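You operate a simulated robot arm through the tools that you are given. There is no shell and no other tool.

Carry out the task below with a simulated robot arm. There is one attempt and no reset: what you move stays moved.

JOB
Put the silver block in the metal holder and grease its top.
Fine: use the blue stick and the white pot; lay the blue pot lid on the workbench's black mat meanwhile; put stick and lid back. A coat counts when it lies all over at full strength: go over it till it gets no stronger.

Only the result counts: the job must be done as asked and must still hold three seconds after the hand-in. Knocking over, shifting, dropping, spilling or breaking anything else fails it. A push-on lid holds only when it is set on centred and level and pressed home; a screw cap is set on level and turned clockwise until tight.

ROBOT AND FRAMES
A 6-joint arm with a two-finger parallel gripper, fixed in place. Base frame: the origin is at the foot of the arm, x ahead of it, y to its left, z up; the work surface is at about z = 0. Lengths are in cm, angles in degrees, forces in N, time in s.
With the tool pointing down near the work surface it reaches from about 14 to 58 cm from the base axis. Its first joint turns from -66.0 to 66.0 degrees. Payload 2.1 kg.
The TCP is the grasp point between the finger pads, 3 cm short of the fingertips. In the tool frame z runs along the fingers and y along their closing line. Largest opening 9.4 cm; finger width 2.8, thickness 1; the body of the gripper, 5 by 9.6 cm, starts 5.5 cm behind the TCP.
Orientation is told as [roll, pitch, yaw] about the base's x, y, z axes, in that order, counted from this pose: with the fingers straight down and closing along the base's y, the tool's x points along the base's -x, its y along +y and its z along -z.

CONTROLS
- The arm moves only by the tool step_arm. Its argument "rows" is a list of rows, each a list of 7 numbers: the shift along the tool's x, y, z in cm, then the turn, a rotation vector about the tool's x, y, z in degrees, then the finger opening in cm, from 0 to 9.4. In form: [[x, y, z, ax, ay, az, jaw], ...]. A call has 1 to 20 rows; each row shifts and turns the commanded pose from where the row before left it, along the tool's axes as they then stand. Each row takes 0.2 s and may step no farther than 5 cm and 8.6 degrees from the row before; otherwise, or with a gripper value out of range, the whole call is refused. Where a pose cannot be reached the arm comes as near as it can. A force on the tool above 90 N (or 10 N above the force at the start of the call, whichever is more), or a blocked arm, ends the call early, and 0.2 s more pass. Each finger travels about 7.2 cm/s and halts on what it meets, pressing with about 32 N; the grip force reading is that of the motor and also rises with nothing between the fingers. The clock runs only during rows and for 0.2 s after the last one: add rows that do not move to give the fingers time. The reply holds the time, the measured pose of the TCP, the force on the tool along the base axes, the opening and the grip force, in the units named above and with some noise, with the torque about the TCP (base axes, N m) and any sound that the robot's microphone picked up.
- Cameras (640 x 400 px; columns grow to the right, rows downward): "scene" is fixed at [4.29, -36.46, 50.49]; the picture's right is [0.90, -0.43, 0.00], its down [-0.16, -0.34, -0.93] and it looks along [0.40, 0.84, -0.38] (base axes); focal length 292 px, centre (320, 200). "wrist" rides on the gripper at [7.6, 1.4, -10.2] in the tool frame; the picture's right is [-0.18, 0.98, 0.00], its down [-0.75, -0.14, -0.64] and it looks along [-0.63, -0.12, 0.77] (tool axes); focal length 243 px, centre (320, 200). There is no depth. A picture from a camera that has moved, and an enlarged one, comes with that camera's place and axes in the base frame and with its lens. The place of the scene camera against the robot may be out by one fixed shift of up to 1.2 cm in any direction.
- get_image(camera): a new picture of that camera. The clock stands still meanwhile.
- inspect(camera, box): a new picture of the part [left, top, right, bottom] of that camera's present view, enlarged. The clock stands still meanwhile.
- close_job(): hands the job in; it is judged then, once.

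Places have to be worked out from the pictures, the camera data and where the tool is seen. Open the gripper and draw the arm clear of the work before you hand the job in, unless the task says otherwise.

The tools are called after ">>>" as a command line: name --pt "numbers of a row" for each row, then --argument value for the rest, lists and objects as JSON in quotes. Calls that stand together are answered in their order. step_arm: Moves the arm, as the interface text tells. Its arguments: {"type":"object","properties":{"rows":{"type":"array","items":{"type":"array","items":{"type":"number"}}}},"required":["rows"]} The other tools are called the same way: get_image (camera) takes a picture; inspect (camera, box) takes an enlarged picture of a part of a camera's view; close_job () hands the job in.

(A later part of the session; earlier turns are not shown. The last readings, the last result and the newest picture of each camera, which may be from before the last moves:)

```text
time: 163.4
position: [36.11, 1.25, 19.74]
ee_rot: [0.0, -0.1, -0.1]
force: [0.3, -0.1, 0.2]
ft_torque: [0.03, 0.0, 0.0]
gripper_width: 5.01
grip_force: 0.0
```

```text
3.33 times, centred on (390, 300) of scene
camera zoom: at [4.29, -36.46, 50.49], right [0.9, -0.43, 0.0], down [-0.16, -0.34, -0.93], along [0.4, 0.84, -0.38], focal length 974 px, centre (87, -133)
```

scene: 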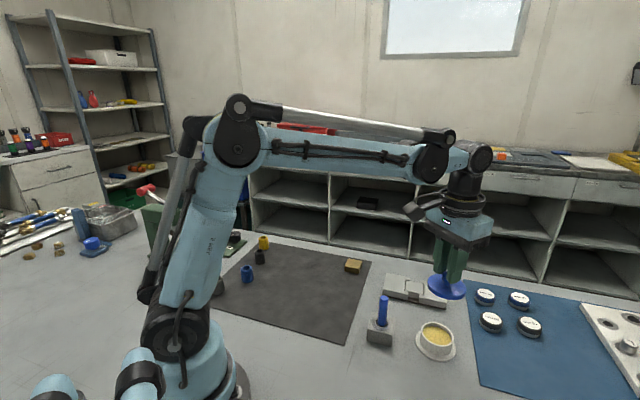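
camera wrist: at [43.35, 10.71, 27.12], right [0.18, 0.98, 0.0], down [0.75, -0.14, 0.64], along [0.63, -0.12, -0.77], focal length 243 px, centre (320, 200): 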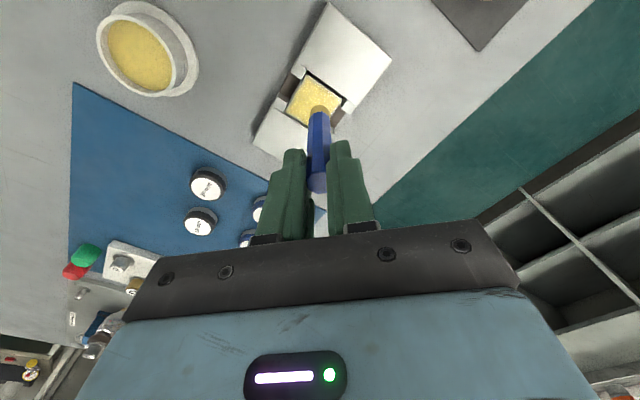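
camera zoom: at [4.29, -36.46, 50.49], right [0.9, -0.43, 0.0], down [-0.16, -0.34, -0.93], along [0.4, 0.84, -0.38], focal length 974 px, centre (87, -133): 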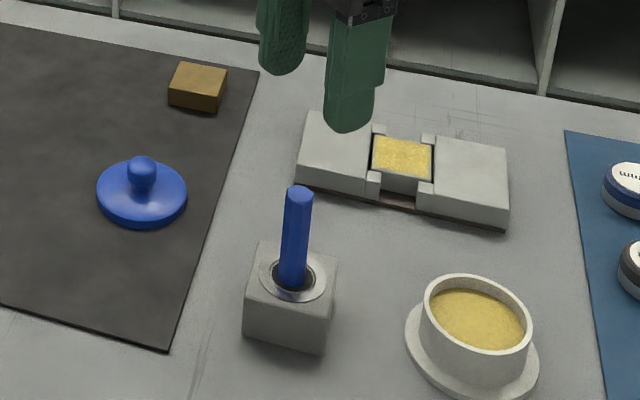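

Everything stands as it should. Now over to the lid to measure the knob before gripping it.

>>> step_arm --pt "0.83 2.72 0 0 0 0 5.0" --pt "0.83 2.72 0 0 0 0 5.0" --pt "0.83 2.72 0 0 0 0 5.0" --pt "0.83 2.72 0 0 0 0 5.0" --pt "0.83 2.72 0 0 0 0 5.0" --pt "0 0 4 0 0 0 5.0" --pt "0 0 4 0 0 0 5.0" --pt "0 0 2 0 0 0 5.0" --pt "0 0 0 0 0 0 5.0"

>>> inspect --camera "wrist" --box '[230, 60, 410, 195]'

>>> inspect --camera "scene" --box '[300, 230, 400, 320]'

```text
time: 165.4
position: [31.91, 14.98, 9.72]
ee_rot: [0.1, -0.1, 0.0]
force: [0.0, 0.1, 0.9]
ft_torque: [-0.01, -0.02, -0.03]
gripper_width: 5.02
grip_force: 0.1
```

```text
2.96 times, centred on (320, 128) of wrist
camera zoom: at [24.34, 16.54, 20.02], right [0.18, 0.98, 0.0], down [0.75, -0.14, 0.64], along [0.63, -0.12, -0.77], focal length 719 px, centre (320, 415)
```

zoom: 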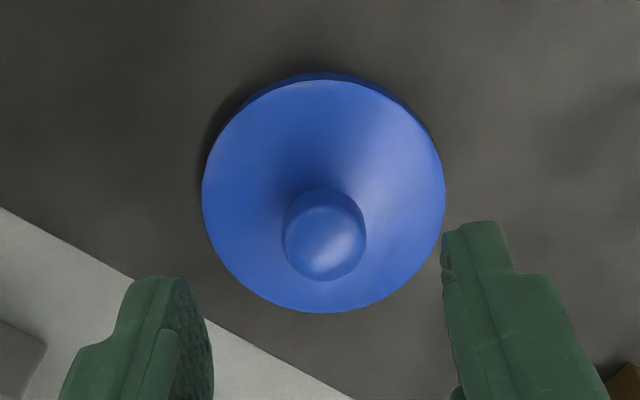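

```text
4.44 times, centred on (350, 275) of scene
camera zoom: at [4.29, -36.46, 50.49], right [0.9, -0.43, 0.0], down [-0.16, -0.34, -0.93], along [0.4, 0.84, -0.38], focal length 1299 px, centre (187, -133)
```

zoom: 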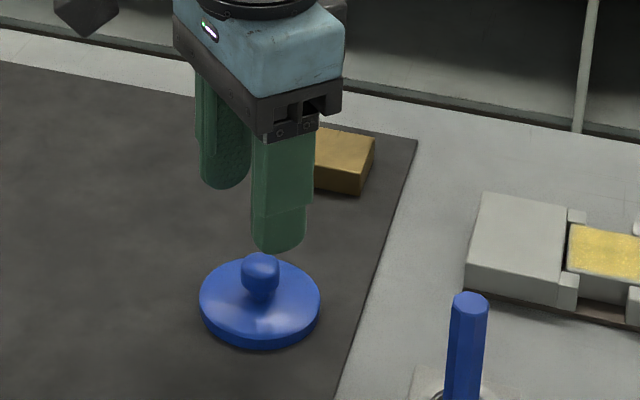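

The lid centre lies about 0.27 cm ahead of the TCP, compared with 0.11 cm when I first gripped it. I'll shift 0.16 cm forward so the grip matches the first one, then lower around the knob.

>>> step_arm --pt "-0.16 0.03 1.5 0 0 0 5.0" --pt "0 0 1.5 0 0 0 4.0" --pt "0 0 0.8 0 0 0 4.0" --pt "0 0 0 0 0 0 4.0"

>>> inspect --camera "wrist" --box '[230, 70, 410, 205]'

>>> inspect --camera "scene" --box '[300, 240, 400, 320]'

```text
time: 166.4
position: [32.2, 15.09, 5.89]
ee_rot: [0.0, 0.0, 0.0]
force: [0.1, -0.4, 0.5]
ft_torque: [-0.01, -0.03, -0.03]
gripper_width: 4.0
grip_force: 0.0
```

```text
2.96 times, centred on (320, 138) of wrist
camera zoom: at [24.53, 16.61, 16.21], right [0.18, 0.98, 0.0], down [0.75, -0.14, 0.64], along [0.63, -0.12, -0.77], focal length 719 px, centre (320, 385)
```

zoom: 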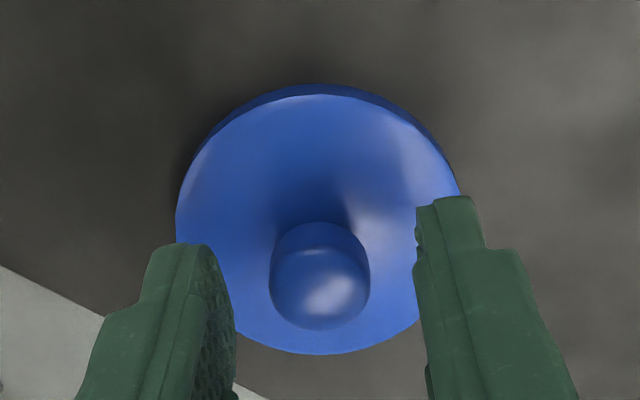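

```text
5.00 times, centred on (350, 280) of scene
camera zoom: at [4.29, -36.46, 50.49], right [0.9, -0.43, 0.0], down [-0.16, -0.34, -0.93], along [0.4, 0.84, -0.38], focal length 1461 px, centre (170, -200)
```

zoom: 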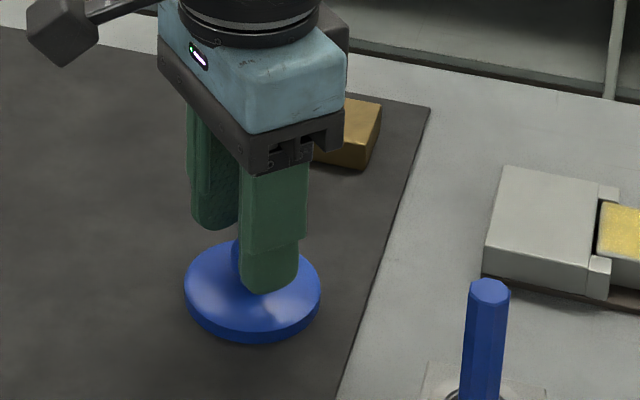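

The view matches the original grip almost exactly. I'll lower 0.2 cm and close on the knob.

>>> step_arm --pt "0 0 0.2 0 0 0 4.0" --pt "0 0 0 0 0 0 3.0" --pt "0 0 0 0 0 0 2.2" --pt "0 0 0 0 0 0 1.4" --pt "0 0 0 0 0 0 1.4"

>>> inspect --camera "wrist" --box '[230, 70, 410, 205]'

```text
time: 167.6
position: [32.17, 15.09, 5.65]
ee_rot: [0.0, 0.0, 0.0]
force: [-1.0, 0.6, 1.1]
ft_torque: [0.02, 0.01, -0.01]
gripper_width: 1.99
grip_force: 31.7
```

```text
2.96 times, centred on (320, 138) of wrist
camera zoom: at [24.52, 16.61, 16.03], right [0.18, 0.98, 0.0], down [0.75, -0.14, 0.64], along [0.63, -0.12, -0.77], focal length 719 px, centre (320, 385)
```

zoom: 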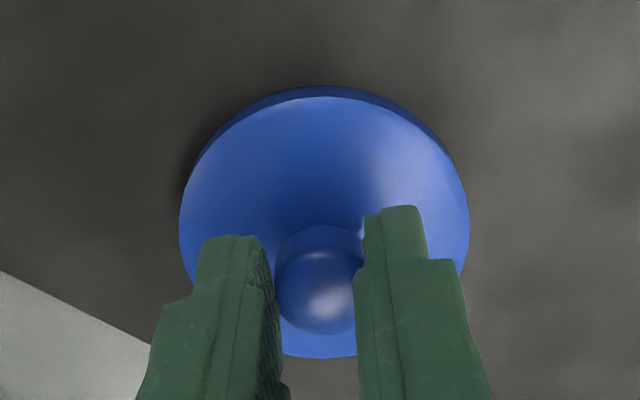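

The grip matches the first one (1.99 cm, same picture). I'll lift the lid and carry it back over the pot.

>>> step_arm --pt "0 0 -0.5 0 0 0 1.4" --pt "0 0 -2.5 0 0 0 1.4" --pt "0 0 -3.5 0 0 0 1.4" --pt "0 0 -3.5 0 0 0 1.4" --pt "0 0 -4.0 0 0 0 1.4" --pt "-1.311 -2.292 0 0 0 0 1.4" --pt "-1.311 -2.292 0 0 0 0 1.4" --pt "-1.311 -2.292 0 0 0 0 1.4" --pt "-1.311 -2.292 0 0 0 0 1.4" --pt "-1.311 -2.292 0 0 0 0 1.4" --pt "-1.311 -2.292 0 0 0 0 1.4" --pt "-1.311 -2.292 0 0 0 0 1.4" --pt "-1.311 -2.293 0 0 0 0 1.4" --pt "-1.312 -2.293 0 0 0 0 1.4" --pt "0 0 0 0 0 0 1.4"

>>> get_image --camera "wrist"

>>> inspect --camera "scene" --box '[370, 220, 490, 370]'

```text
time: 170.8
position: [44.06, -5.67, 19.63]
ee_rot: [0.0, 0.1, 0.0]
force: [-0.1, -0.3, -1.2]
ft_torque: [0.03, 0.05, -0.03]
gripper_width: 2.01
grip_force: 31.5
```

```text
taken
camera wrist: at [36.42, -4.06, 29.98], right [0.18, 0.98, 0.0], down [0.75, -0.14, 0.64], along [0.63, -0.12, -0.77], focal length 243 px, centre (320, 200)
```

wrist: 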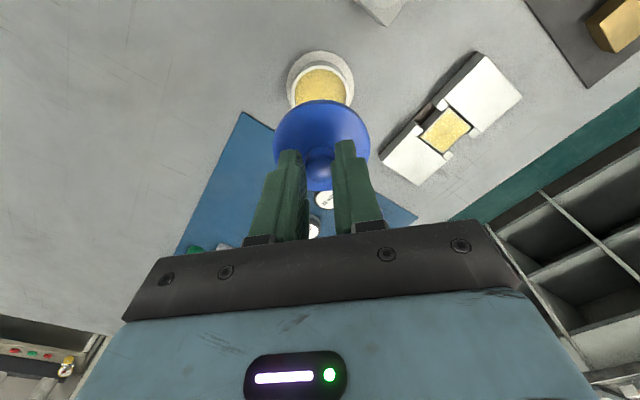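

```text
2.67 times, centred on (430, 295) of scene
camera zoom: at [4.29, -36.46, 50.49], right [0.9, -0.43, 0.0], down [-0.16, -0.34, -0.93], along [0.4, 0.84, -0.38], focal length 779 px, centre (27, -53)
```

zoom: 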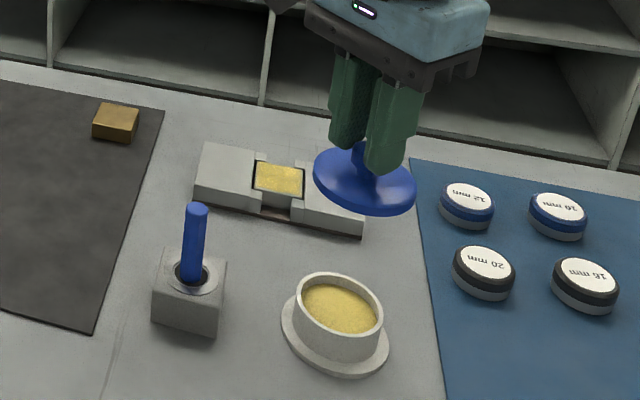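

The view is the same as when I lifted the lid off. I'll lower to about 1 cm above the seat and check the centring.

>>> step_arm --pt "0 0 3.0 0 0 0 1.4" --pt "0 0 3.0 0 0 0 1.4" --pt "0 0 2.5 0 0 0 1.4" --pt "0 0 1.7 0 0 0 1.4" --pt "0 0 0 0 0 0 1.4"

>>> inspect --camera "wrist" --box '[230, 60, 410, 195]'

>>> inspect --camera "scene" --box '[390, 270, 480, 360]'

```text
time: 172.0
position: [44.01, -5.61, 9.4]
ee_rot: [0.1, 0.0, 0.1]
force: [0.6, 0.7, 0.5]
ft_torque: [0.0, 0.01, 0.02]
gripper_width: 1.98
grip_force: 31.9
```

```text
2.96 times, centred on (320, 128) of wrist
camera zoom: at [36.31, -4.1, 19.76], right [0.18, 0.98, 0.0], down [0.75, -0.14, 0.64], along [0.63, -0.12, -0.77], focal length 719 px, centre (320, 415)
```

zoom: 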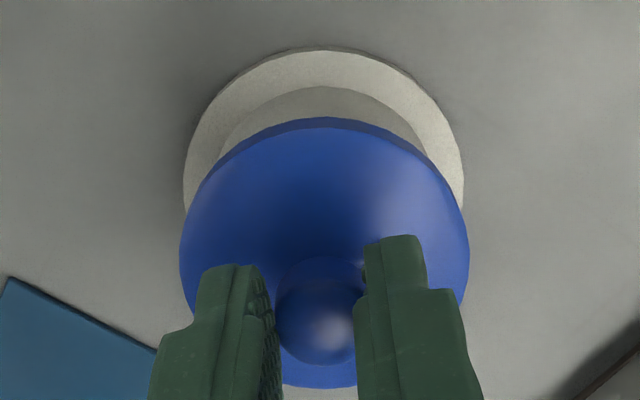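

```text
4.44 times, centred on (435, 315) of scene
camera zoom: at [4.29, -36.46, 50.49], right [0.9, -0.43, 0.0], down [-0.16, -0.34, -0.93], along [0.4, 0.84, -0.38], focal length 1299 px, centre (-191, -311)
```

zoom: 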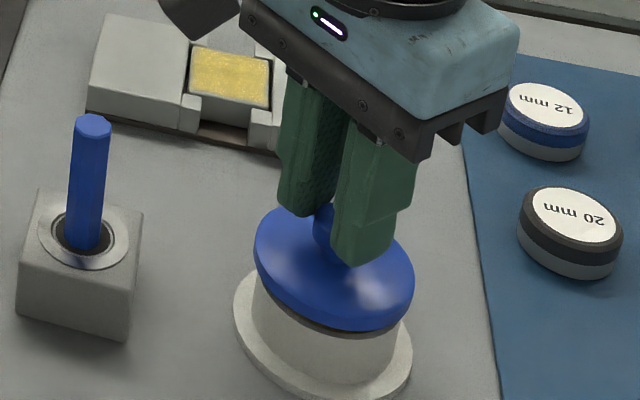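

The lid is over the pot and level. I'll lower to 8.8, the same height as the picture I took just after removal, to compare the alignment directly.

>>> step_arm --pt "0 0 0.3 0 0 0 1.4" --pt "0 0 0.3 0 0 0 1.4" --pt "0 0 0 0 0 0 1.4"

>>> inspect --camera "wrist" --box '[230, 70, 410, 205]'

>>> inspect --camera "scene" --box '[380, 260, 480, 360]'

```text
time: 172.8
position: [43.97, -5.63, 8.92]
ee_rot: [0.0, -0.1, 0.1]
force: [-0.5, -0.1, -0.1]
ft_torque: [-0.03, 0.04, -0.02]
gripper_width: 1.97
grip_force: 31.4
```

```text
2.96 times, centred on (320, 138) of wrist
camera zoom: at [36.32, -4.06, 19.22], right [0.18, 0.98, 0.0], down [0.75, -0.14, 0.64], along [0.63, -0.12, -0.77], focal length 719 px, centre (320, 385)
```

zoom: 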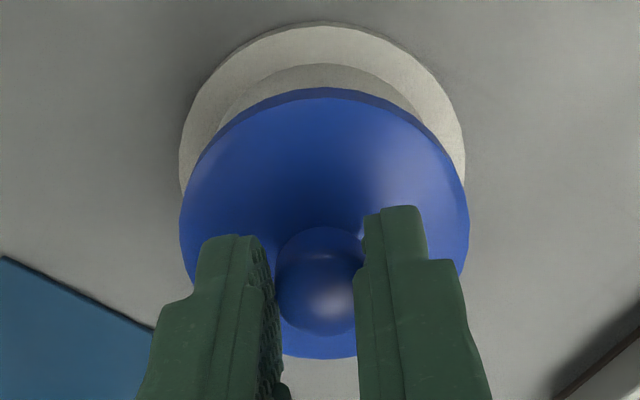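

```text
4.00 times, centred on (430, 310) of scene
camera zoom: at [4.29, -36.46, 50.49], right [0.9, -0.43, 0.0], down [-0.16, -0.34, -0.93], along [0.4, 0.84, -0.38], focal length 1169 px, centre (-120, -240)
```

zoom: 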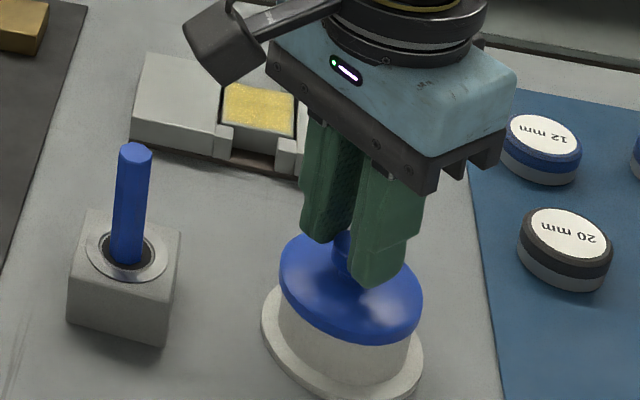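

Reading the edges, the lid and pot are aligned within about 0.05 cm sideways; lengthwise I'll add a 0.05 cm correction. Then I lower onto the rim in small steps.

>>> step_arm --pt "-0.05 0 0.2 0 0 0 1.4" --pt "0 0 0.15 0 0 0 1.4" --pt "0 0 0.1 0 0 0 1.4" --pt "0 0 0 0 0 0 1.4"

>>> inspect --camera "wrist" --box '[230, 70, 410, 205]'

>>> inspect --camera "scene" --box '[380, 260, 480, 360]'

```text
time: 173.8
position: [44.07, -5.59, 8.44]
ee_rot: [0.0, -0.1, 0.0]
force: [0.0, 0.1, -0.4]
ft_torque: [-0.02, 0.01, -0.01]
gripper_width: 1.99
grip_force: 32.2
```

```text
2.96 times, centred on (320, 138) of wrist
camera zoom: at [36.38, -4.06, 18.8], right [0.18, 0.98, 0.0], down [0.75, -0.14, 0.64], along [0.63, -0.12, -0.77], focal length 719 px, centre (320, 385)
```

zoom: 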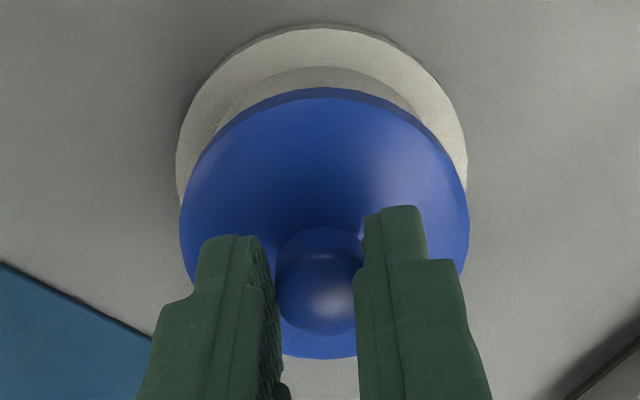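

```text
4.00 times, centred on (430, 310) of scene
camera zoom: at [4.29, -36.46, 50.49], right [0.9, -0.43, 0.0], down [-0.16, -0.34, -0.93], along [0.4, 0.84, -0.38], focal length 1169 px, centre (-120, -240)
```

zoom: 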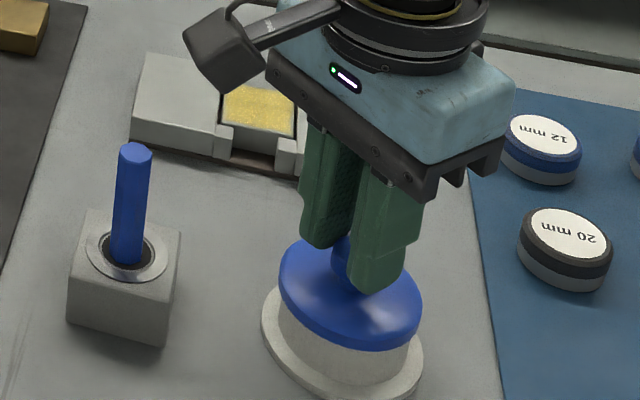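

Alignment compares well with the original seated view. I'll continue down in small steps to find contact with the rim.

>>> step_arm --pt "0 0 0.08 0 0 0 1.4" --pt "0 0 0.08 0 0 0 1.4" --pt "0 0 0 0 0 0 1.4"

>>> step_arm --pt "0 0 0.05 0 0 0 1.4" --pt "0 0 0.05 0 0 0 1.4" --pt "0 0 0 0 0 0 1.4"

```text
time: 174.6
position: [44.08, -5.57, 8.32]
ee_rot: [0.0, 0.0, 0.0]
force: [-0.8, -0.6, -1.4]
ft_torque: [-0.04, 0.0, 0.02]
gripper_width: 2.0
grip_force: 31.8
```

```text
time: 175.4
position: [43.96, -5.49, 8.2]
ee_rot: [0.1, 0.0, 0.0]
force: [-0.1, 0.4, 0.1]
ft_torque: [-0.02, 0.03, -0.01]
gripper_width: 1.97
grip_force: 32.3
```

No contact yet at 8.14. I'll continue in 0.05 cm steps.

>>> step_arm --pt "0 0 0.05 0 0 0 1.4" --pt "0 0 0.05 0 0 0 1.4" --pt "0 0 0 0 0 0 1.4"

>>> inspect --camera "scene" --box '[400, 290, 470, 360]'

```text
time: 176.2
position: [43.95, -5.65, 8.16]
ee_rot: [-0.1, 0.0, 0.0]
force: [-0.2, -0.2, -0.5]
ft_torque: [-0.03, 0.03, -0.02]
gripper_width: 2.0
grip_force: 31.8
```

```text
5.71 times, centred on (435, 325) of scene
camera zoom: at [4.29, -36.46, 50.49], right [0.9, -0.43, 0.0], down [-0.16, -0.34, -0.93], along [0.4, 0.84, -0.38], focal length 1670 px, centre (-337, -514)
```

zoom: 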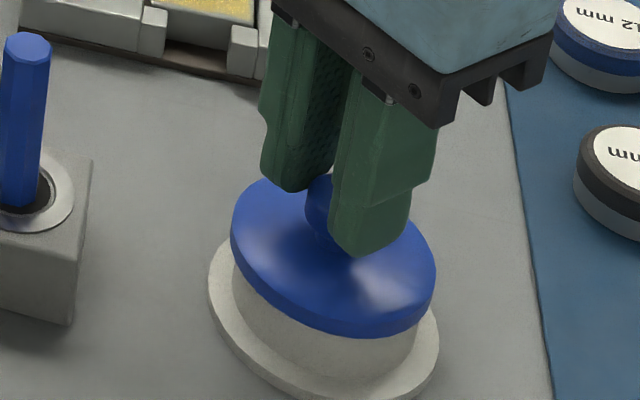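

It looks almost seated and level. I'll continue slowly.

>>> step_arm --pt "0 0 0.05 0 0 0 1.4" --pt "0 0 0.05 0 0 0 1.4" --pt "0 0 0 0 0 0 1.4"

>>> step_arm --pt "0 0 0.05 0 0 0 1.4" --pt "0 0 0.05 0 0 0 1.4" --pt "0 0 0 0 0 0 1.4"

```text
time: 177.0
position: [43.97, -5.62, 8.18]
ee_rot: [0.0, 0.0, 0.0]
force: [0.1, 1.5, 21.6]
ft_torque: [0.03, -0.11, -0.01]
gripper_width: 1.99
grip_force: 32.0
```

```text
time: 177.8
position: [44.08, -5.65, 7.97]
ee_rot: [0.1, -0.2, 0.0]
force: [1.4, -0.4, 31.4]
ft_torque: [-0.01, -0.21, 0.0]
gripper_width: 1.99
grip_force: 32.0
```

The lid meets the rim at about the original seat height, with 31 N pressed through the grip. I'll ease off, release, rise, close the fingers and press straight down on the knob to push the lid home.

>>> step_arm --pt "0 0 -0.14 0 0 0 1.4" --pt "0 0 0 0 0 0 1.4"

>>> step_arm --pt "0 0 0 0 0 0 2.6" --pt "0 0 0 0 0 0 4.0" --pt "0 0 0 0 0 0 4.0" --pt "0 0 -1.5 0 0 0 4.0" --pt "0 0 -2.5 0 0 0 4.0" --pt "0 0 0 0 0 0 4.0"

>>> inspect --camera "wrist" --box '[230, 50, 410, 185]'

>>> inspect --camera "scene" --box '[400, 290, 470, 360]'

```text
time: 178.4
position: [43.91, -5.62, 8.08]
ee_rot: [0.1, 0.0, 0.0]
force: [0.9, -2.2, -0.8]
ft_torque: [-0.07, -0.04, 0.0]
gripper_width: 2.01
grip_force: 32.1
```

```text
time: 179.8
position: [44.0, -5.49, 12.05]
ee_rot: [-0.1, 0.0, 0.0]
force: [0.3, 0.1, 0.3]
ft_torque: [0.01, 0.03, 0.05]
gripper_width: 4.01
grip_force: 0.0
```

```text
2.96 times, centred on (320, 118) of wrist
camera zoom: at [36.33, -4.01, 22.37], right [0.18, 0.98, 0.0], down [0.75, -0.14, 0.64], along [0.63, -0.12, -0.77], focal length 719 px, centre (320, 444)
```

zoom: 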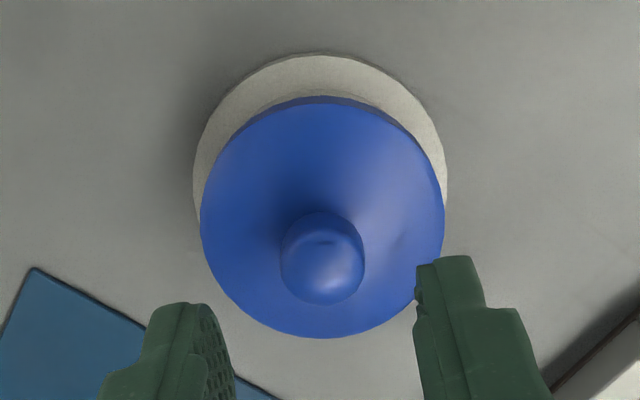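

```text
5.71 times, centred on (435, 325) of scene
camera zoom: at [4.29, -36.46, 50.49], right [0.9, -0.43, 0.0], down [-0.16, -0.34, -0.93], along [0.4, 0.84, -0.38], focal length 1670 px, centre (-337, -514)
```

zoom: 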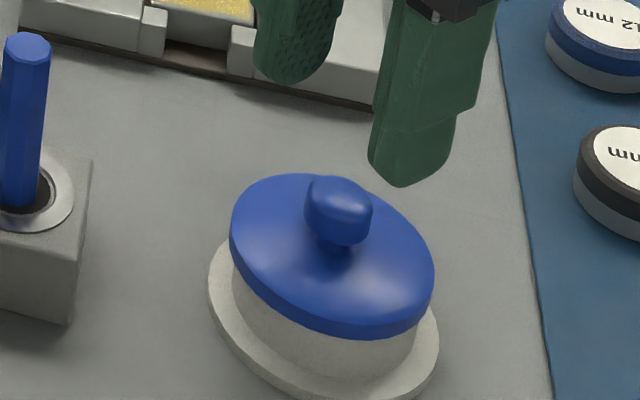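

The lid sits centred and level. I'll close the fingers above the knob and lower until they touch it.

>>> step_arm --pt "0 0.04 0 0 0 0 2.5" --pt "0 0 0 0 0 0 1.0" --pt "0 0 0 0 0 0 0.0" --pt "0 0 0 0 0 0 0.0" --pt "0 0 1.0 0 0 0 0.0" --pt "0 0 0.5 0 0 0 0.0" --pt "0 0 0 0 0 0 0.0"

>>> inspect --camera "wrist" --box '[230, 50, 410, 185]'

>>> inspect --camera "scene" --box '[390, 270, 480, 360]'

```text
time: 181.4
position: [43.91, -5.56, 10.67]
ee_rot: [0.0, 0.1, 0.0]
force: [-0.4, -0.4, 0.4]
ft_torque: [0.0, -0.02, 0.0]
gripper_width: 0.02
grip_force: 31.8
```

```text
2.96 times, centred on (320, 118) of wrist
camera zoom: at [36.34, -4.0, 20.86], right [0.18, 0.98, 0.0], down [0.75, -0.14, 0.64], along [0.63, -0.12, -0.77], focal length 719 px, centre (320, 444)
```

zoom: 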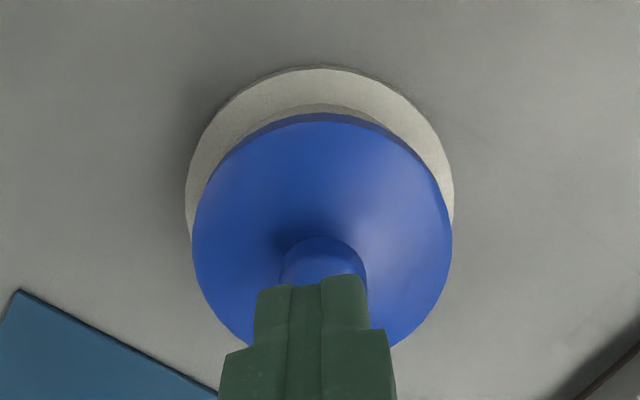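

```text
4.44 times, centred on (435, 315) of scene
camera zoom: at [4.29, -36.46, 50.49], right [0.9, -0.43, 0.0], down [-0.16, -0.34, -0.93], along [0.4, 0.84, -0.38], focal length 1299 px, centre (-191, -311)
```

zoom: 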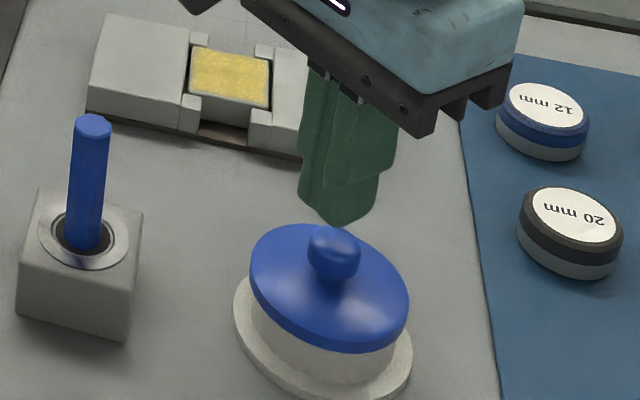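

The closed fingertips are right above the knob. I'll press down in small steps and watch the force.

>>> step_arm --pt "0 0 0.2 0 0 0 0.0" --pt "0 0 0.15 0 0 0 0.0" --pt "0 0 0.1 0 0 0 0.0" --pt "0 0 0 0 0 0 0.0"

>>> step_arm --pt "0 0 0.06 0 0 0 0.0" --pt "0 0 0.06 0 0 0 0.0" --pt "0 0 0 0 0 0 0.0"

```text
time: 182.4
position: [43.93, -5.5, 10.04]
ee_rot: [0.0, 0.0, -0.1]
force: [-0.4, 0.0, 0.0]
ft_torque: [0.02, -0.02, -0.03]
gripper_width: 0.01
grip_force: 32.2
```

```text
time: 183.2
position: [43.98, -5.55, 9.98]
ee_rot: [0.0, 0.0, 0.0]
force: [0.1, 0.1, 0.0]
ft_torque: [0.03, 0.01, 0.0]
gripper_width: 0.01
grip_force: 31.5
```

No contact yet at about 9.95; I continue down.

>>> step_arm --pt "0 0 0.08 0 0 0 0.0" --pt "0 0 0.08 0 0 0 0.0" --pt "0 0 0 0 0 0 0.0"

>>> step_arm --pt "0 0 0.08 0 0 0 0.0" --pt "0 0 0.08 0 0 0 0.0" --pt "0 0 0 0 0 0 0.0"

```text
time: 184.0
position: [44.08, -5.44, 9.85]
ee_rot: [0.0, 0.0, 0.0]
force: [-0.5, 0.7, -0.6]
ft_torque: [-0.02, -0.02, -0.02]
gripper_width: 0.0
grip_force: 32.4
```

```text
time: 184.8
position: [44.06, -5.55, 9.64]
ee_rot: [0.0, 0.1, 0.0]
force: [-0.2, 0.5, 0.3]
ft_torque: [0.03, 0.0, 0.04]
gripper_width: 0.0
grip_force: 31.7
```

Still nothing at 9.6; continuing carefully.

>>> step_arm --pt "0 0 0.08 0 0 0 0.0" --pt "0 0 0.08 0 0 0 0.0" --pt "0 0 0 0 0 0 0.0"

>>> inspect --camera "scene" --box '[400, 280, 470, 350]'

>>> inspect --camera "wrist" --box '[230, 70, 410, 205]'

```text
time: 185.6
position: [44.02, -5.53, 9.6]
ee_rot: [0.1, 0.0, 0.0]
force: [-0.3, 0.6, 0.1]
ft_torque: [0.0, 0.01, -0.04]
gripper_width: 0.0
grip_force: 31.8
```

```text
5.71 times, centred on (435, 315) of scene
camera zoom: at [4.29, -36.46, 50.49], right [0.9, -0.43, 0.0], down [-0.16, -0.34, -0.93], along [0.4, 0.84, -0.38], focal length 1670 px, centre (-337, -457)
```

zoom: 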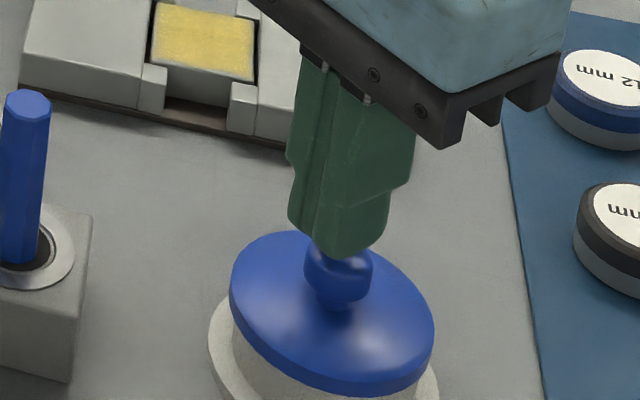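

```text
2.96 times, centred on (320, 138) of wrist
camera zoom: at [36.35, -4.01, 19.81], right [0.18, 0.98, 0.0], down [0.75, -0.14, 0.64], along [0.63, -0.12, -0.77], focal length 719 px, centre (320, 385)
```

zoom: 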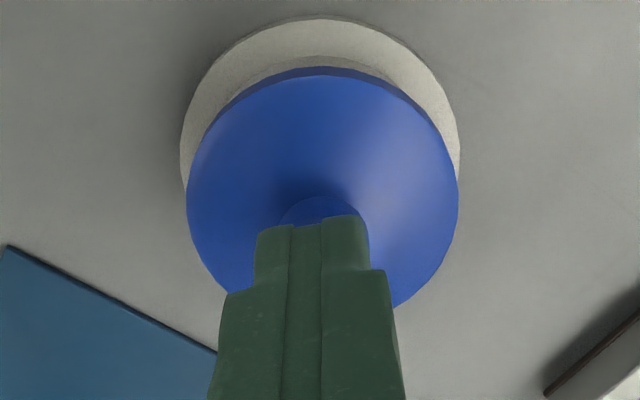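

The fingertips are just about on the knob. I'll continue in 0.06 cm steps.

>>> step_arm --pt "0 0 0.06 0 0 0 0.0" --pt "0 0 0.06 0 0 0 0.0" --pt "0 0 0 0 0 0 0.0"

>>> step_arm --pt "0 0 0.06 0 0 0 0.0" --pt "0 0 0.06 0 0 0 0.0" --pt "0 0 0 0 0 0 0.0"

```text
time: 186.4
position: [43.96, -5.45, 9.36]
ee_rot: [-0.1, 0.0, 0.0]
force: [0.0, 0.3, 0.0]
ft_torque: [-0.04, -0.04, 0.02]
gripper_width: 0.0
grip_force: 32.3
```

```text
time: 187.2
position: [43.94, -5.58, 9.23]
ee_rot: [0.0, 0.1, 0.0]
force: [0.2, 0.2, 0.3]
ft_torque: [0.0, -0.02, 0.03]
gripper_width: 0.0
grip_force: 31.8
```

Still free at 9.2, so the knob top is a bit lower than I thought. Continuing.

>>> step_arm --pt "0 0 0.06 0 0 0 0.0" --pt "0 0 0.06 0 0 0 0.0" --pt "0 0 0 0 0 0 0.0"

>>> step_arm --pt "0 0 0.06 0 0 0 0.0" --pt "0 0 0.06 0 0 0 0.0" --pt "0 0 0 0 0 0 0.0"

>>> inspect --camera "scene" --box '[400, 280, 470, 350]'

```text
time: 188.0
position: [44.07, -5.58, 9.22]
ee_rot: [0.0, 0.0, 0.0]
force: [-0.2, 0.7, -0.3]
ft_torque: [0.01, -0.01, -0.02]
gripper_width: 0.0
grip_force: 32.0
```

```text
time: 188.8
position: [44.02, -5.52, 9.08]
ee_rot: [0.0, -0.1, -0.1]
force: [-0.2, 0.8, -0.5]
ft_torque: [0.03, 0.0, -0.02]
gripper_width: 0.0
grip_force: 31.5
```

```text
5.71 times, centred on (435, 315) of scene
camera zoom: at [4.29, -36.46, 50.49], right [0.9, -0.43, 0.0], down [-0.16, -0.34, -0.93], along [0.4, 0.84, -0.38], focal length 1670 px, centre (-337, -457)
```

zoom: 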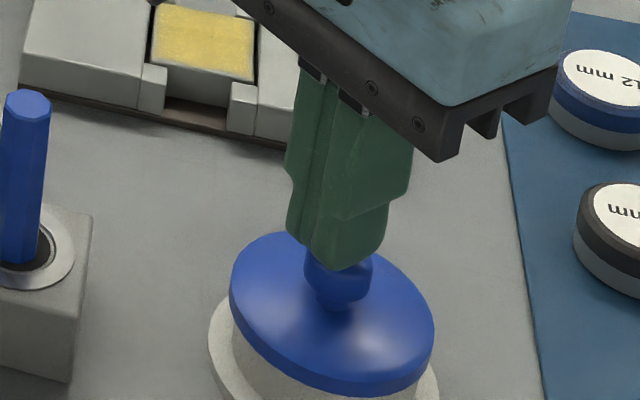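

Very close now; a few more small steps.

>>> step_arm --pt "0 0 0.06 0 0 0 0.0" --pt "0 0 0.06 0 0 0 0.0" --pt "0 0 0 0 0 0 0.0"

>>> step_arm --pt "0 0 0.06 0 0 0 0.0" --pt "0 0 0.06 0 0 0 0.0" --pt "0 0 0 0 0 0 0.0"

```text
time: 189.6
position: [44.01, -5.54, 8.85]
ee_rot: [-0.1, 0.0, 0.0]
force: [0.3, -0.5, 0.5]
ft_torque: [0.0, -0.03, 0.01]
gripper_width: 0.0
grip_force: 32.4
```

```text
time: 190.4
position: [43.94, -5.58, 8.75]
ee_rot: [-0.1, -0.1, 0.0]
force: [0.2, 1.2, 0.7]
ft_torque: [-0.02, 0.0, 0.0]
gripper_width: 0.0
grip_force: 31.9
```

I'll look at the wrist view to see where the fingertips are relative to the knob.

>>> inspect --camera "wrist" --box '[230, 70, 410, 205]'

>>> inspect --camera "scene" --box '[410, 295, 460, 345]'

```text
2.96 times, centred on (320, 138) of wrist
camera zoom: at [36.37, -4.0, 19.06], right [0.18, 0.98, 0.0], down [0.75, -0.14, 0.64], along [0.63, -0.12, -0.77], focal length 719 px, centre (320, 385)
```

zoom: 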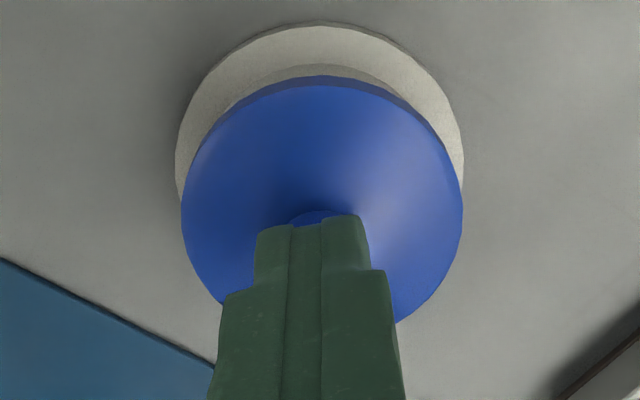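

```text
8.00 times, centred on (435, 320) of scene
camera zoom: at [4.29, -36.46, 50.49], right [0.9, -0.43, 0.0], down [-0.16, -0.34, -0.93], along [0.4, 0.84, -0.38], focal length 2338 px, centre (-600, -760)
```

zoom: 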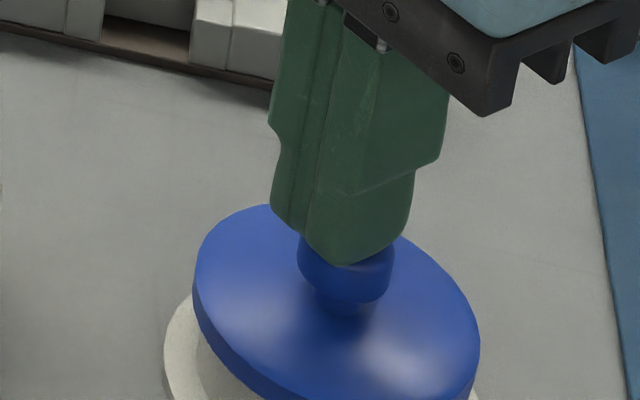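

Re-triangulating from the near and far rim edges, the lid axis is about 0.45 cm farther ahead than the TCP. To press centrally I'll rise, shift 0.45 cm forward and come down again.

>>> step_arm --pt "0 0 -0.8 0 0 0 0.0" --pt "-0.45 0 0 0 0 0 0.0" --pt "0 0 0.3 0 0 0 0.0" --pt "0 0 0.2 0 0 0 0.0" --pt "0 0 0 0 0 0 0.0"

>>> inspect --camera "wrist" --box '[230, 70, 410, 205]'

>>> inspect --camera "scene" --box '[410, 295, 460, 345]'

```text
time: 191.6
position: [44.56, -5.52, 9.0]
ee_rot: [0.0, 0.0, 0.0]
force: [0.0, -0.1, -0.3]
ft_torque: [-0.01, -0.01, -0.01]
gripper_width: 0.01
grip_force: 32.3
```

```text
2.96 times, centred on (320, 138) of wrist
camera zoom: at [36.79, -4.01, 19.39], right [0.18, 0.98, 0.0], down [0.75, -0.14, 0.64], along [0.63, -0.12, -0.77], focal length 719 px, centre (320, 385)
```

zoom: 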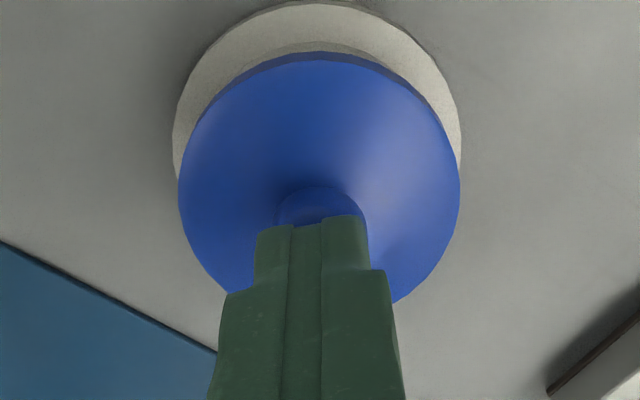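

```text
8.00 times, centred on (435, 320) of scene
camera zoom: at [4.29, -36.46, 50.49], right [0.9, -0.43, 0.0], down [-0.16, -0.34, -0.93], along [0.4, 0.84, -0.38], focal length 2338 px, centre (-600, -760)
```

zoom: 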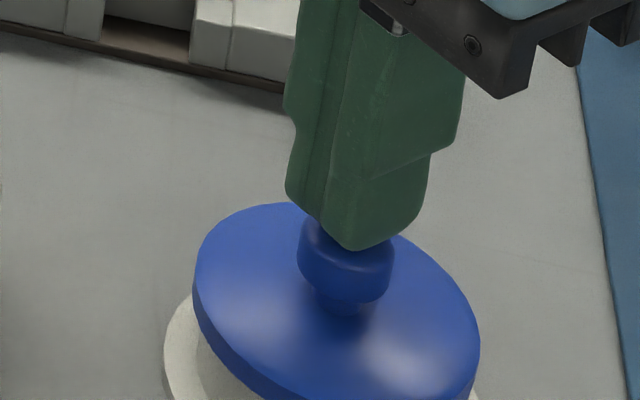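

In the scene view the fingertips now line up with the knob. I'll lower until contact and then press.

>>> step_arm --pt "0 0 0.1 0 0 0 0.0" --pt "0 0 0.1 0 0 0 0.0" --pt "0 0 0 0 0 0 0.0"

>>> step_arm --pt "0 0 0.06 0 0 0 0.0" --pt "0 0 0.06 0 0 0 0.0" --pt "0 0 0 0 0 0 0.0"

>>> step_arm --pt "0 0 0.06 0 0 0 0.0" --pt "0 0 0.06 0 0 0 0.0" --pt "0 0 0 0 0 0 0.0"

```text
time: 192.4
position: [44.41, -5.57, 8.85]
ee_rot: [-0.1, -0.1, 0.0]
force: [0.0, 0.2, -0.4]
ft_torque: [-0.01, 0.02, -0.01]
gripper_width: 0.0
grip_force: 31.9
```

```text
time: 193.2
position: [44.48, -5.46, 8.79]
ee_rot: [0.0, 0.0, 0.0]
force: [0.1, 0.4, -1.2]
ft_torque: [-0.03, 0.0, 0.02]
gripper_width: 0.0
grip_force: 32.4
```

```text
time: 194.0
position: [44.4, -5.6, 8.62]
ee_rot: [0.1, 0.0, 0.1]
force: [-0.6, 0.0, 18.3]
ft_torque: [-0.03, 0.01, -0.01]
gripper_width: 0.0
grip_force: 31.8
```

Contact with 18 N. I'll press on in small steps to about 60 N.

>>> step_arm --pt "0 0 0.05 0 0 0 0.0" --pt "0 0 0.05 0 0 0 0.0" --pt "0 0 0 0 0 0 0.0"

>>> step_arm --pt "0 0 0.05 0 0 0 0.0" --pt "0 0 0.05 0 0 0 0.0" --pt "0 0 0 0 0 0 0.0"

```text
time: 194.8
position: [44.5, -5.43, 8.66]
ee_rot: [0.0, 0.1, 0.0]
force: [-7.6, -0.7, 57.8]
ft_torque: [-0.02, 0.19, -0.01]
gripper_width: 0.01
grip_force: 31.6
```

```text
time: 195.6
position: [44.53, -5.46, 8.54]
ee_rot: [0.0, 0.1, 0.1]
force: [-14.4, -0.7, 79.8]
ft_torque: [0.01, 0.4, -0.03]
gripper_width: 0.01
grip_force: 31.4
```

Pressed with 80 N and it does not go further, so the lid is home. I'll release the pressure and rise straight up.

>>> step_arm --pt "0 0 -0.08 0 0 0 0.0" --pt "0 0 -0.08 0 0 0 0.0" --pt "0 0 -0.1 0 0 0 0.0" --pt "0 0 0 0 0 0 0.0"

>>> step_arm --pt "0 0 -1.0 0 0 0 0.0" --pt "0 0 -2.0 0 0 0 0.0" --pt "0 0 -2.5 0 0 0 2.0" --pt "0 0 0 0 0 0 4.0"

>>> inspect --camera "scene" --box '[325, 255, 465, 365]'

>>> inspect --camera "scene" --box '[405, 305, 465, 365]'

>>> inspect --camera "wrist" --box '[220, 40, 420, 190]'

```text
time: 196.6
position: [44.52, -5.46, 8.8]
ee_rot: [0.0, 0.0, 0.0]
force: [-4.1, -1.5, 20.3]
ft_torque: [-0.01, 0.11, -0.03]
gripper_width: 0.0
grip_force: 32.3
```

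```text
time: 197.6
position: [44.55, -5.5, 14.42]
ee_rot: [-0.1, 0.0, -0.1]
force: [0.5, 0.3, 0.0]
ft_torque: [-0.01, 0.02, 0.0]
gripper_width: 3.98
grip_force: 0.1
```

```text
3.64 times, centred on (395, 310) of scene
camera zoom: at [4.29, -36.46, 50.49], right [0.9, -0.43, 0.0], down [-0.16, -0.34, -0.93], along [0.4, 0.84, -0.38], focal length 1062 px, centre (47, -200)
```

zoom: 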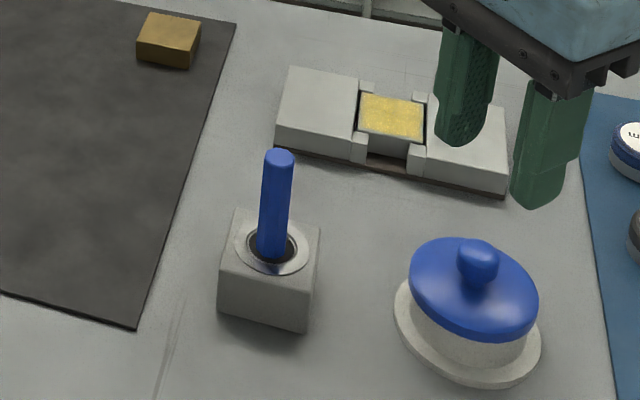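

```text
6.67 times, centred on (435, 335) of scene
camera zoom: at [4.29, -36.46, 50.49], right [0.9, -0.43, 0.0], down [-0.16, -0.34, -0.93], along [0.4, 0.84, -0.38], focal length 1948 px, centre (-447, -700)
```

zoom: 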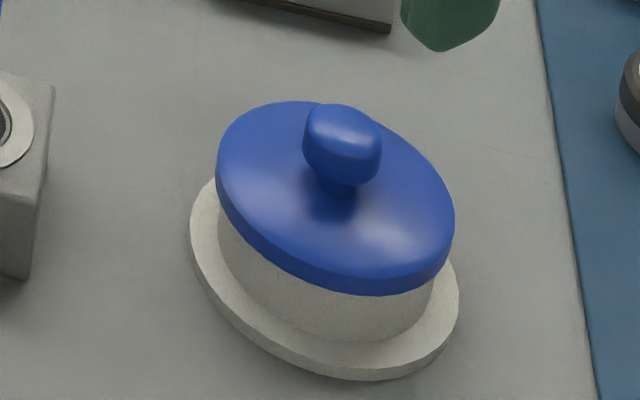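

```text
2.67 times, centred on (320, 115) of wrist
camera zoom: at [36.81, -4.0, 24.53], right [0.18, 0.98, 0.0], down [0.75, -0.14, 0.64], along [0.63, -0.12, -0.77], focal length 647 px, centre (320, 427)
```

zoom: 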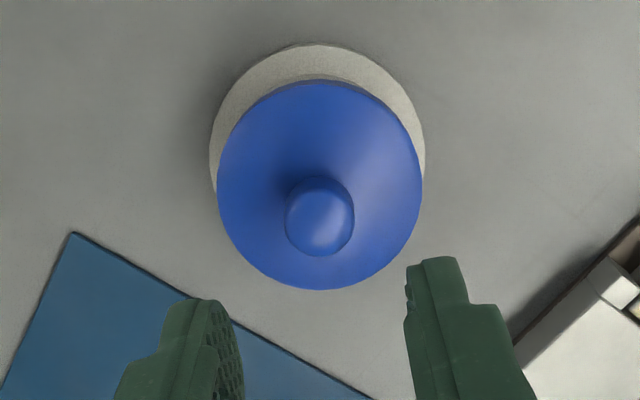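

The lid sits centred and level. I'll compare with the same crop as before pressing to see whether it went down, and check everything else too.

>>> inspect --camera "scene" --box '[400, 290, 470, 360]'

>>> inspect --camera "scene" --box '[320, 240, 480, 370]'

```text
5.71 times, centred on (435, 325) of scene
camera zoom: at [4.29, -36.46, 50.49], right [0.9, -0.43, 0.0], down [-0.16, -0.34, -0.93], along [0.4, 0.84, -0.38], focal length 1670 px, centre (-337, -514)
```

zoom: 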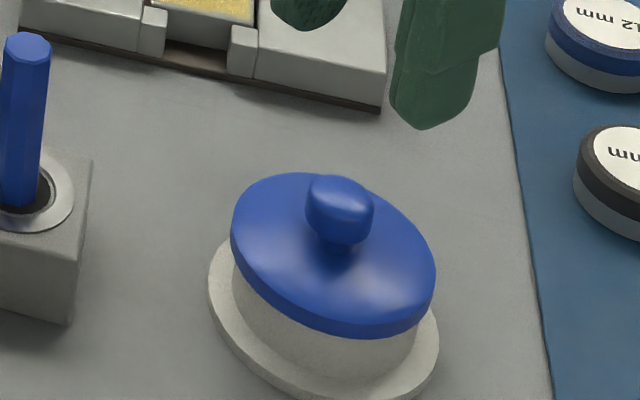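

```text
3.08 times, centred on (400, 305) of scene
camera zoom: at [4.29, -36.46, 50.49], right [0.9, -0.43, 0.0], down [-0.16, -0.34, -0.93], along [0.4, 0.84, -0.38], focal length 899 px, centre (74, -123)
```

zoom: 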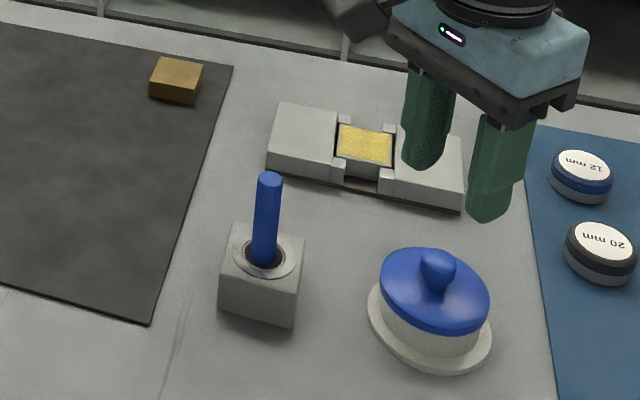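

Positions match the first pictures. One more check with the same crop as before the lid was first lifted.

>>> inspect --camera "scene" --box '[380, 260, 480, 360]'

>>> get_image --camera "scene"

```text
4.00 times, centred on (430, 310) of scene
camera zoom: at [4.29, -36.46, 50.49], right [0.9, -0.43, 0.0], down [-0.16, -0.34, -0.93], along [0.4, 0.84, -0.38], focal length 1169 px, centre (-120, -240)
```

zoom: 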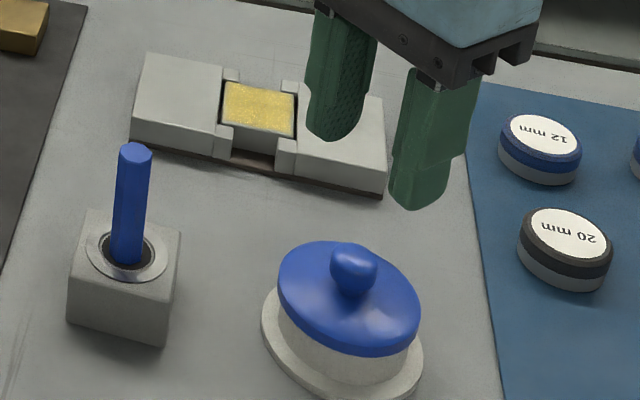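

```text
taken
```

scene: 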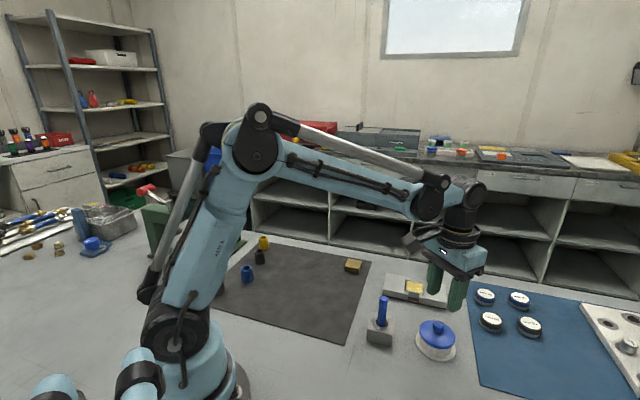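

All matches the starting picture. I'll raise the arm and take a last unobstructed wrist look at the coat.

>>> step_arm --pt "0 0 -3 0 0 0 6.0" --pt "0 0 -3 0 0 0 8.0" --pt "0.5 3.5 0 0 0 0 9.4" --pt "0.5 3.5 0 0 0 0 9.4" --pt "0.5 3.5 0 0 0 0 9.4" --pt "0.5 3.5 0 0 0 0 9.4" --pt "0 0 0 0 0 0 9.4"

>>> get_image --camera "wrist"

>>> inspect --camera "wrist" --box '[270, 90, 380, 190]'

>>> inspect --camera "scene" --box '[400, 265, 440, 300]'

```text
time: 199.2
position: [42.36, 8.53, 20.23]
ee_rot: [0.0, 0.1, 0.0]
force: [0.9, -0.8, -0.1]
ft_torque: [0.02, 0.01, 0.01]
gripper_width: 9.39
grip_force: 0.2
```

```text
taken
camera wrist: at [34.79, 10.06, 30.54], right [0.18, 0.98, 0.0], down [0.75, -0.14, 0.64], along [0.63, -0.12, -0.77], focal length 243 px, centre (320, 200)
```

wrist: 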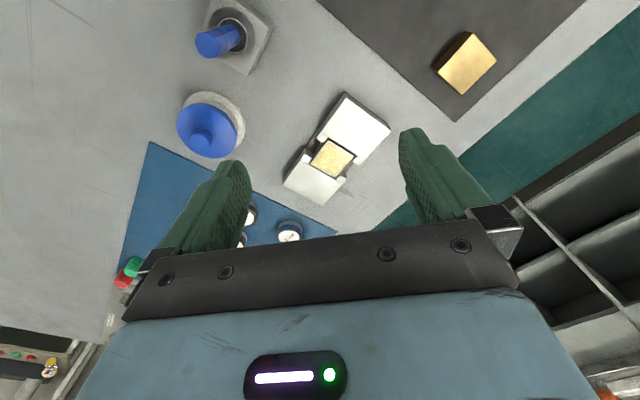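

```text
4.00 times, centred on (325, 140) of wrist
camera zoom: at [34.79, 10.06, 30.54], right [0.18, 0.98, 0.0], down [0.75, -0.14, 0.64], along [0.63, -0.12, -0.77], focal length 970 px, centre (300, 440)
```

zoom: 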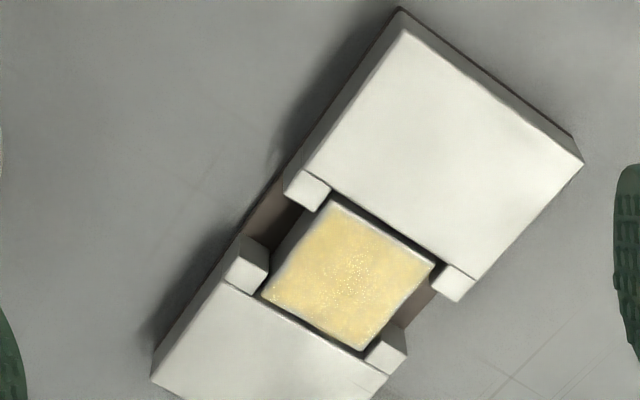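

```text
11.43 times, centred on (420, 282) of scene
camera zoom: at [4.29, -36.45, 50.49], right [0.9, -0.43, 0.0], down [-0.16, -0.34, -0.93], along [0.4, 0.84, -0.38], focal length 3339 px, centre (-823, -743)
```

zoom: 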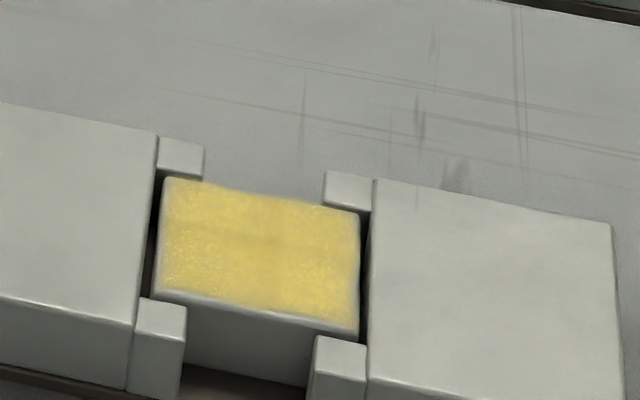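

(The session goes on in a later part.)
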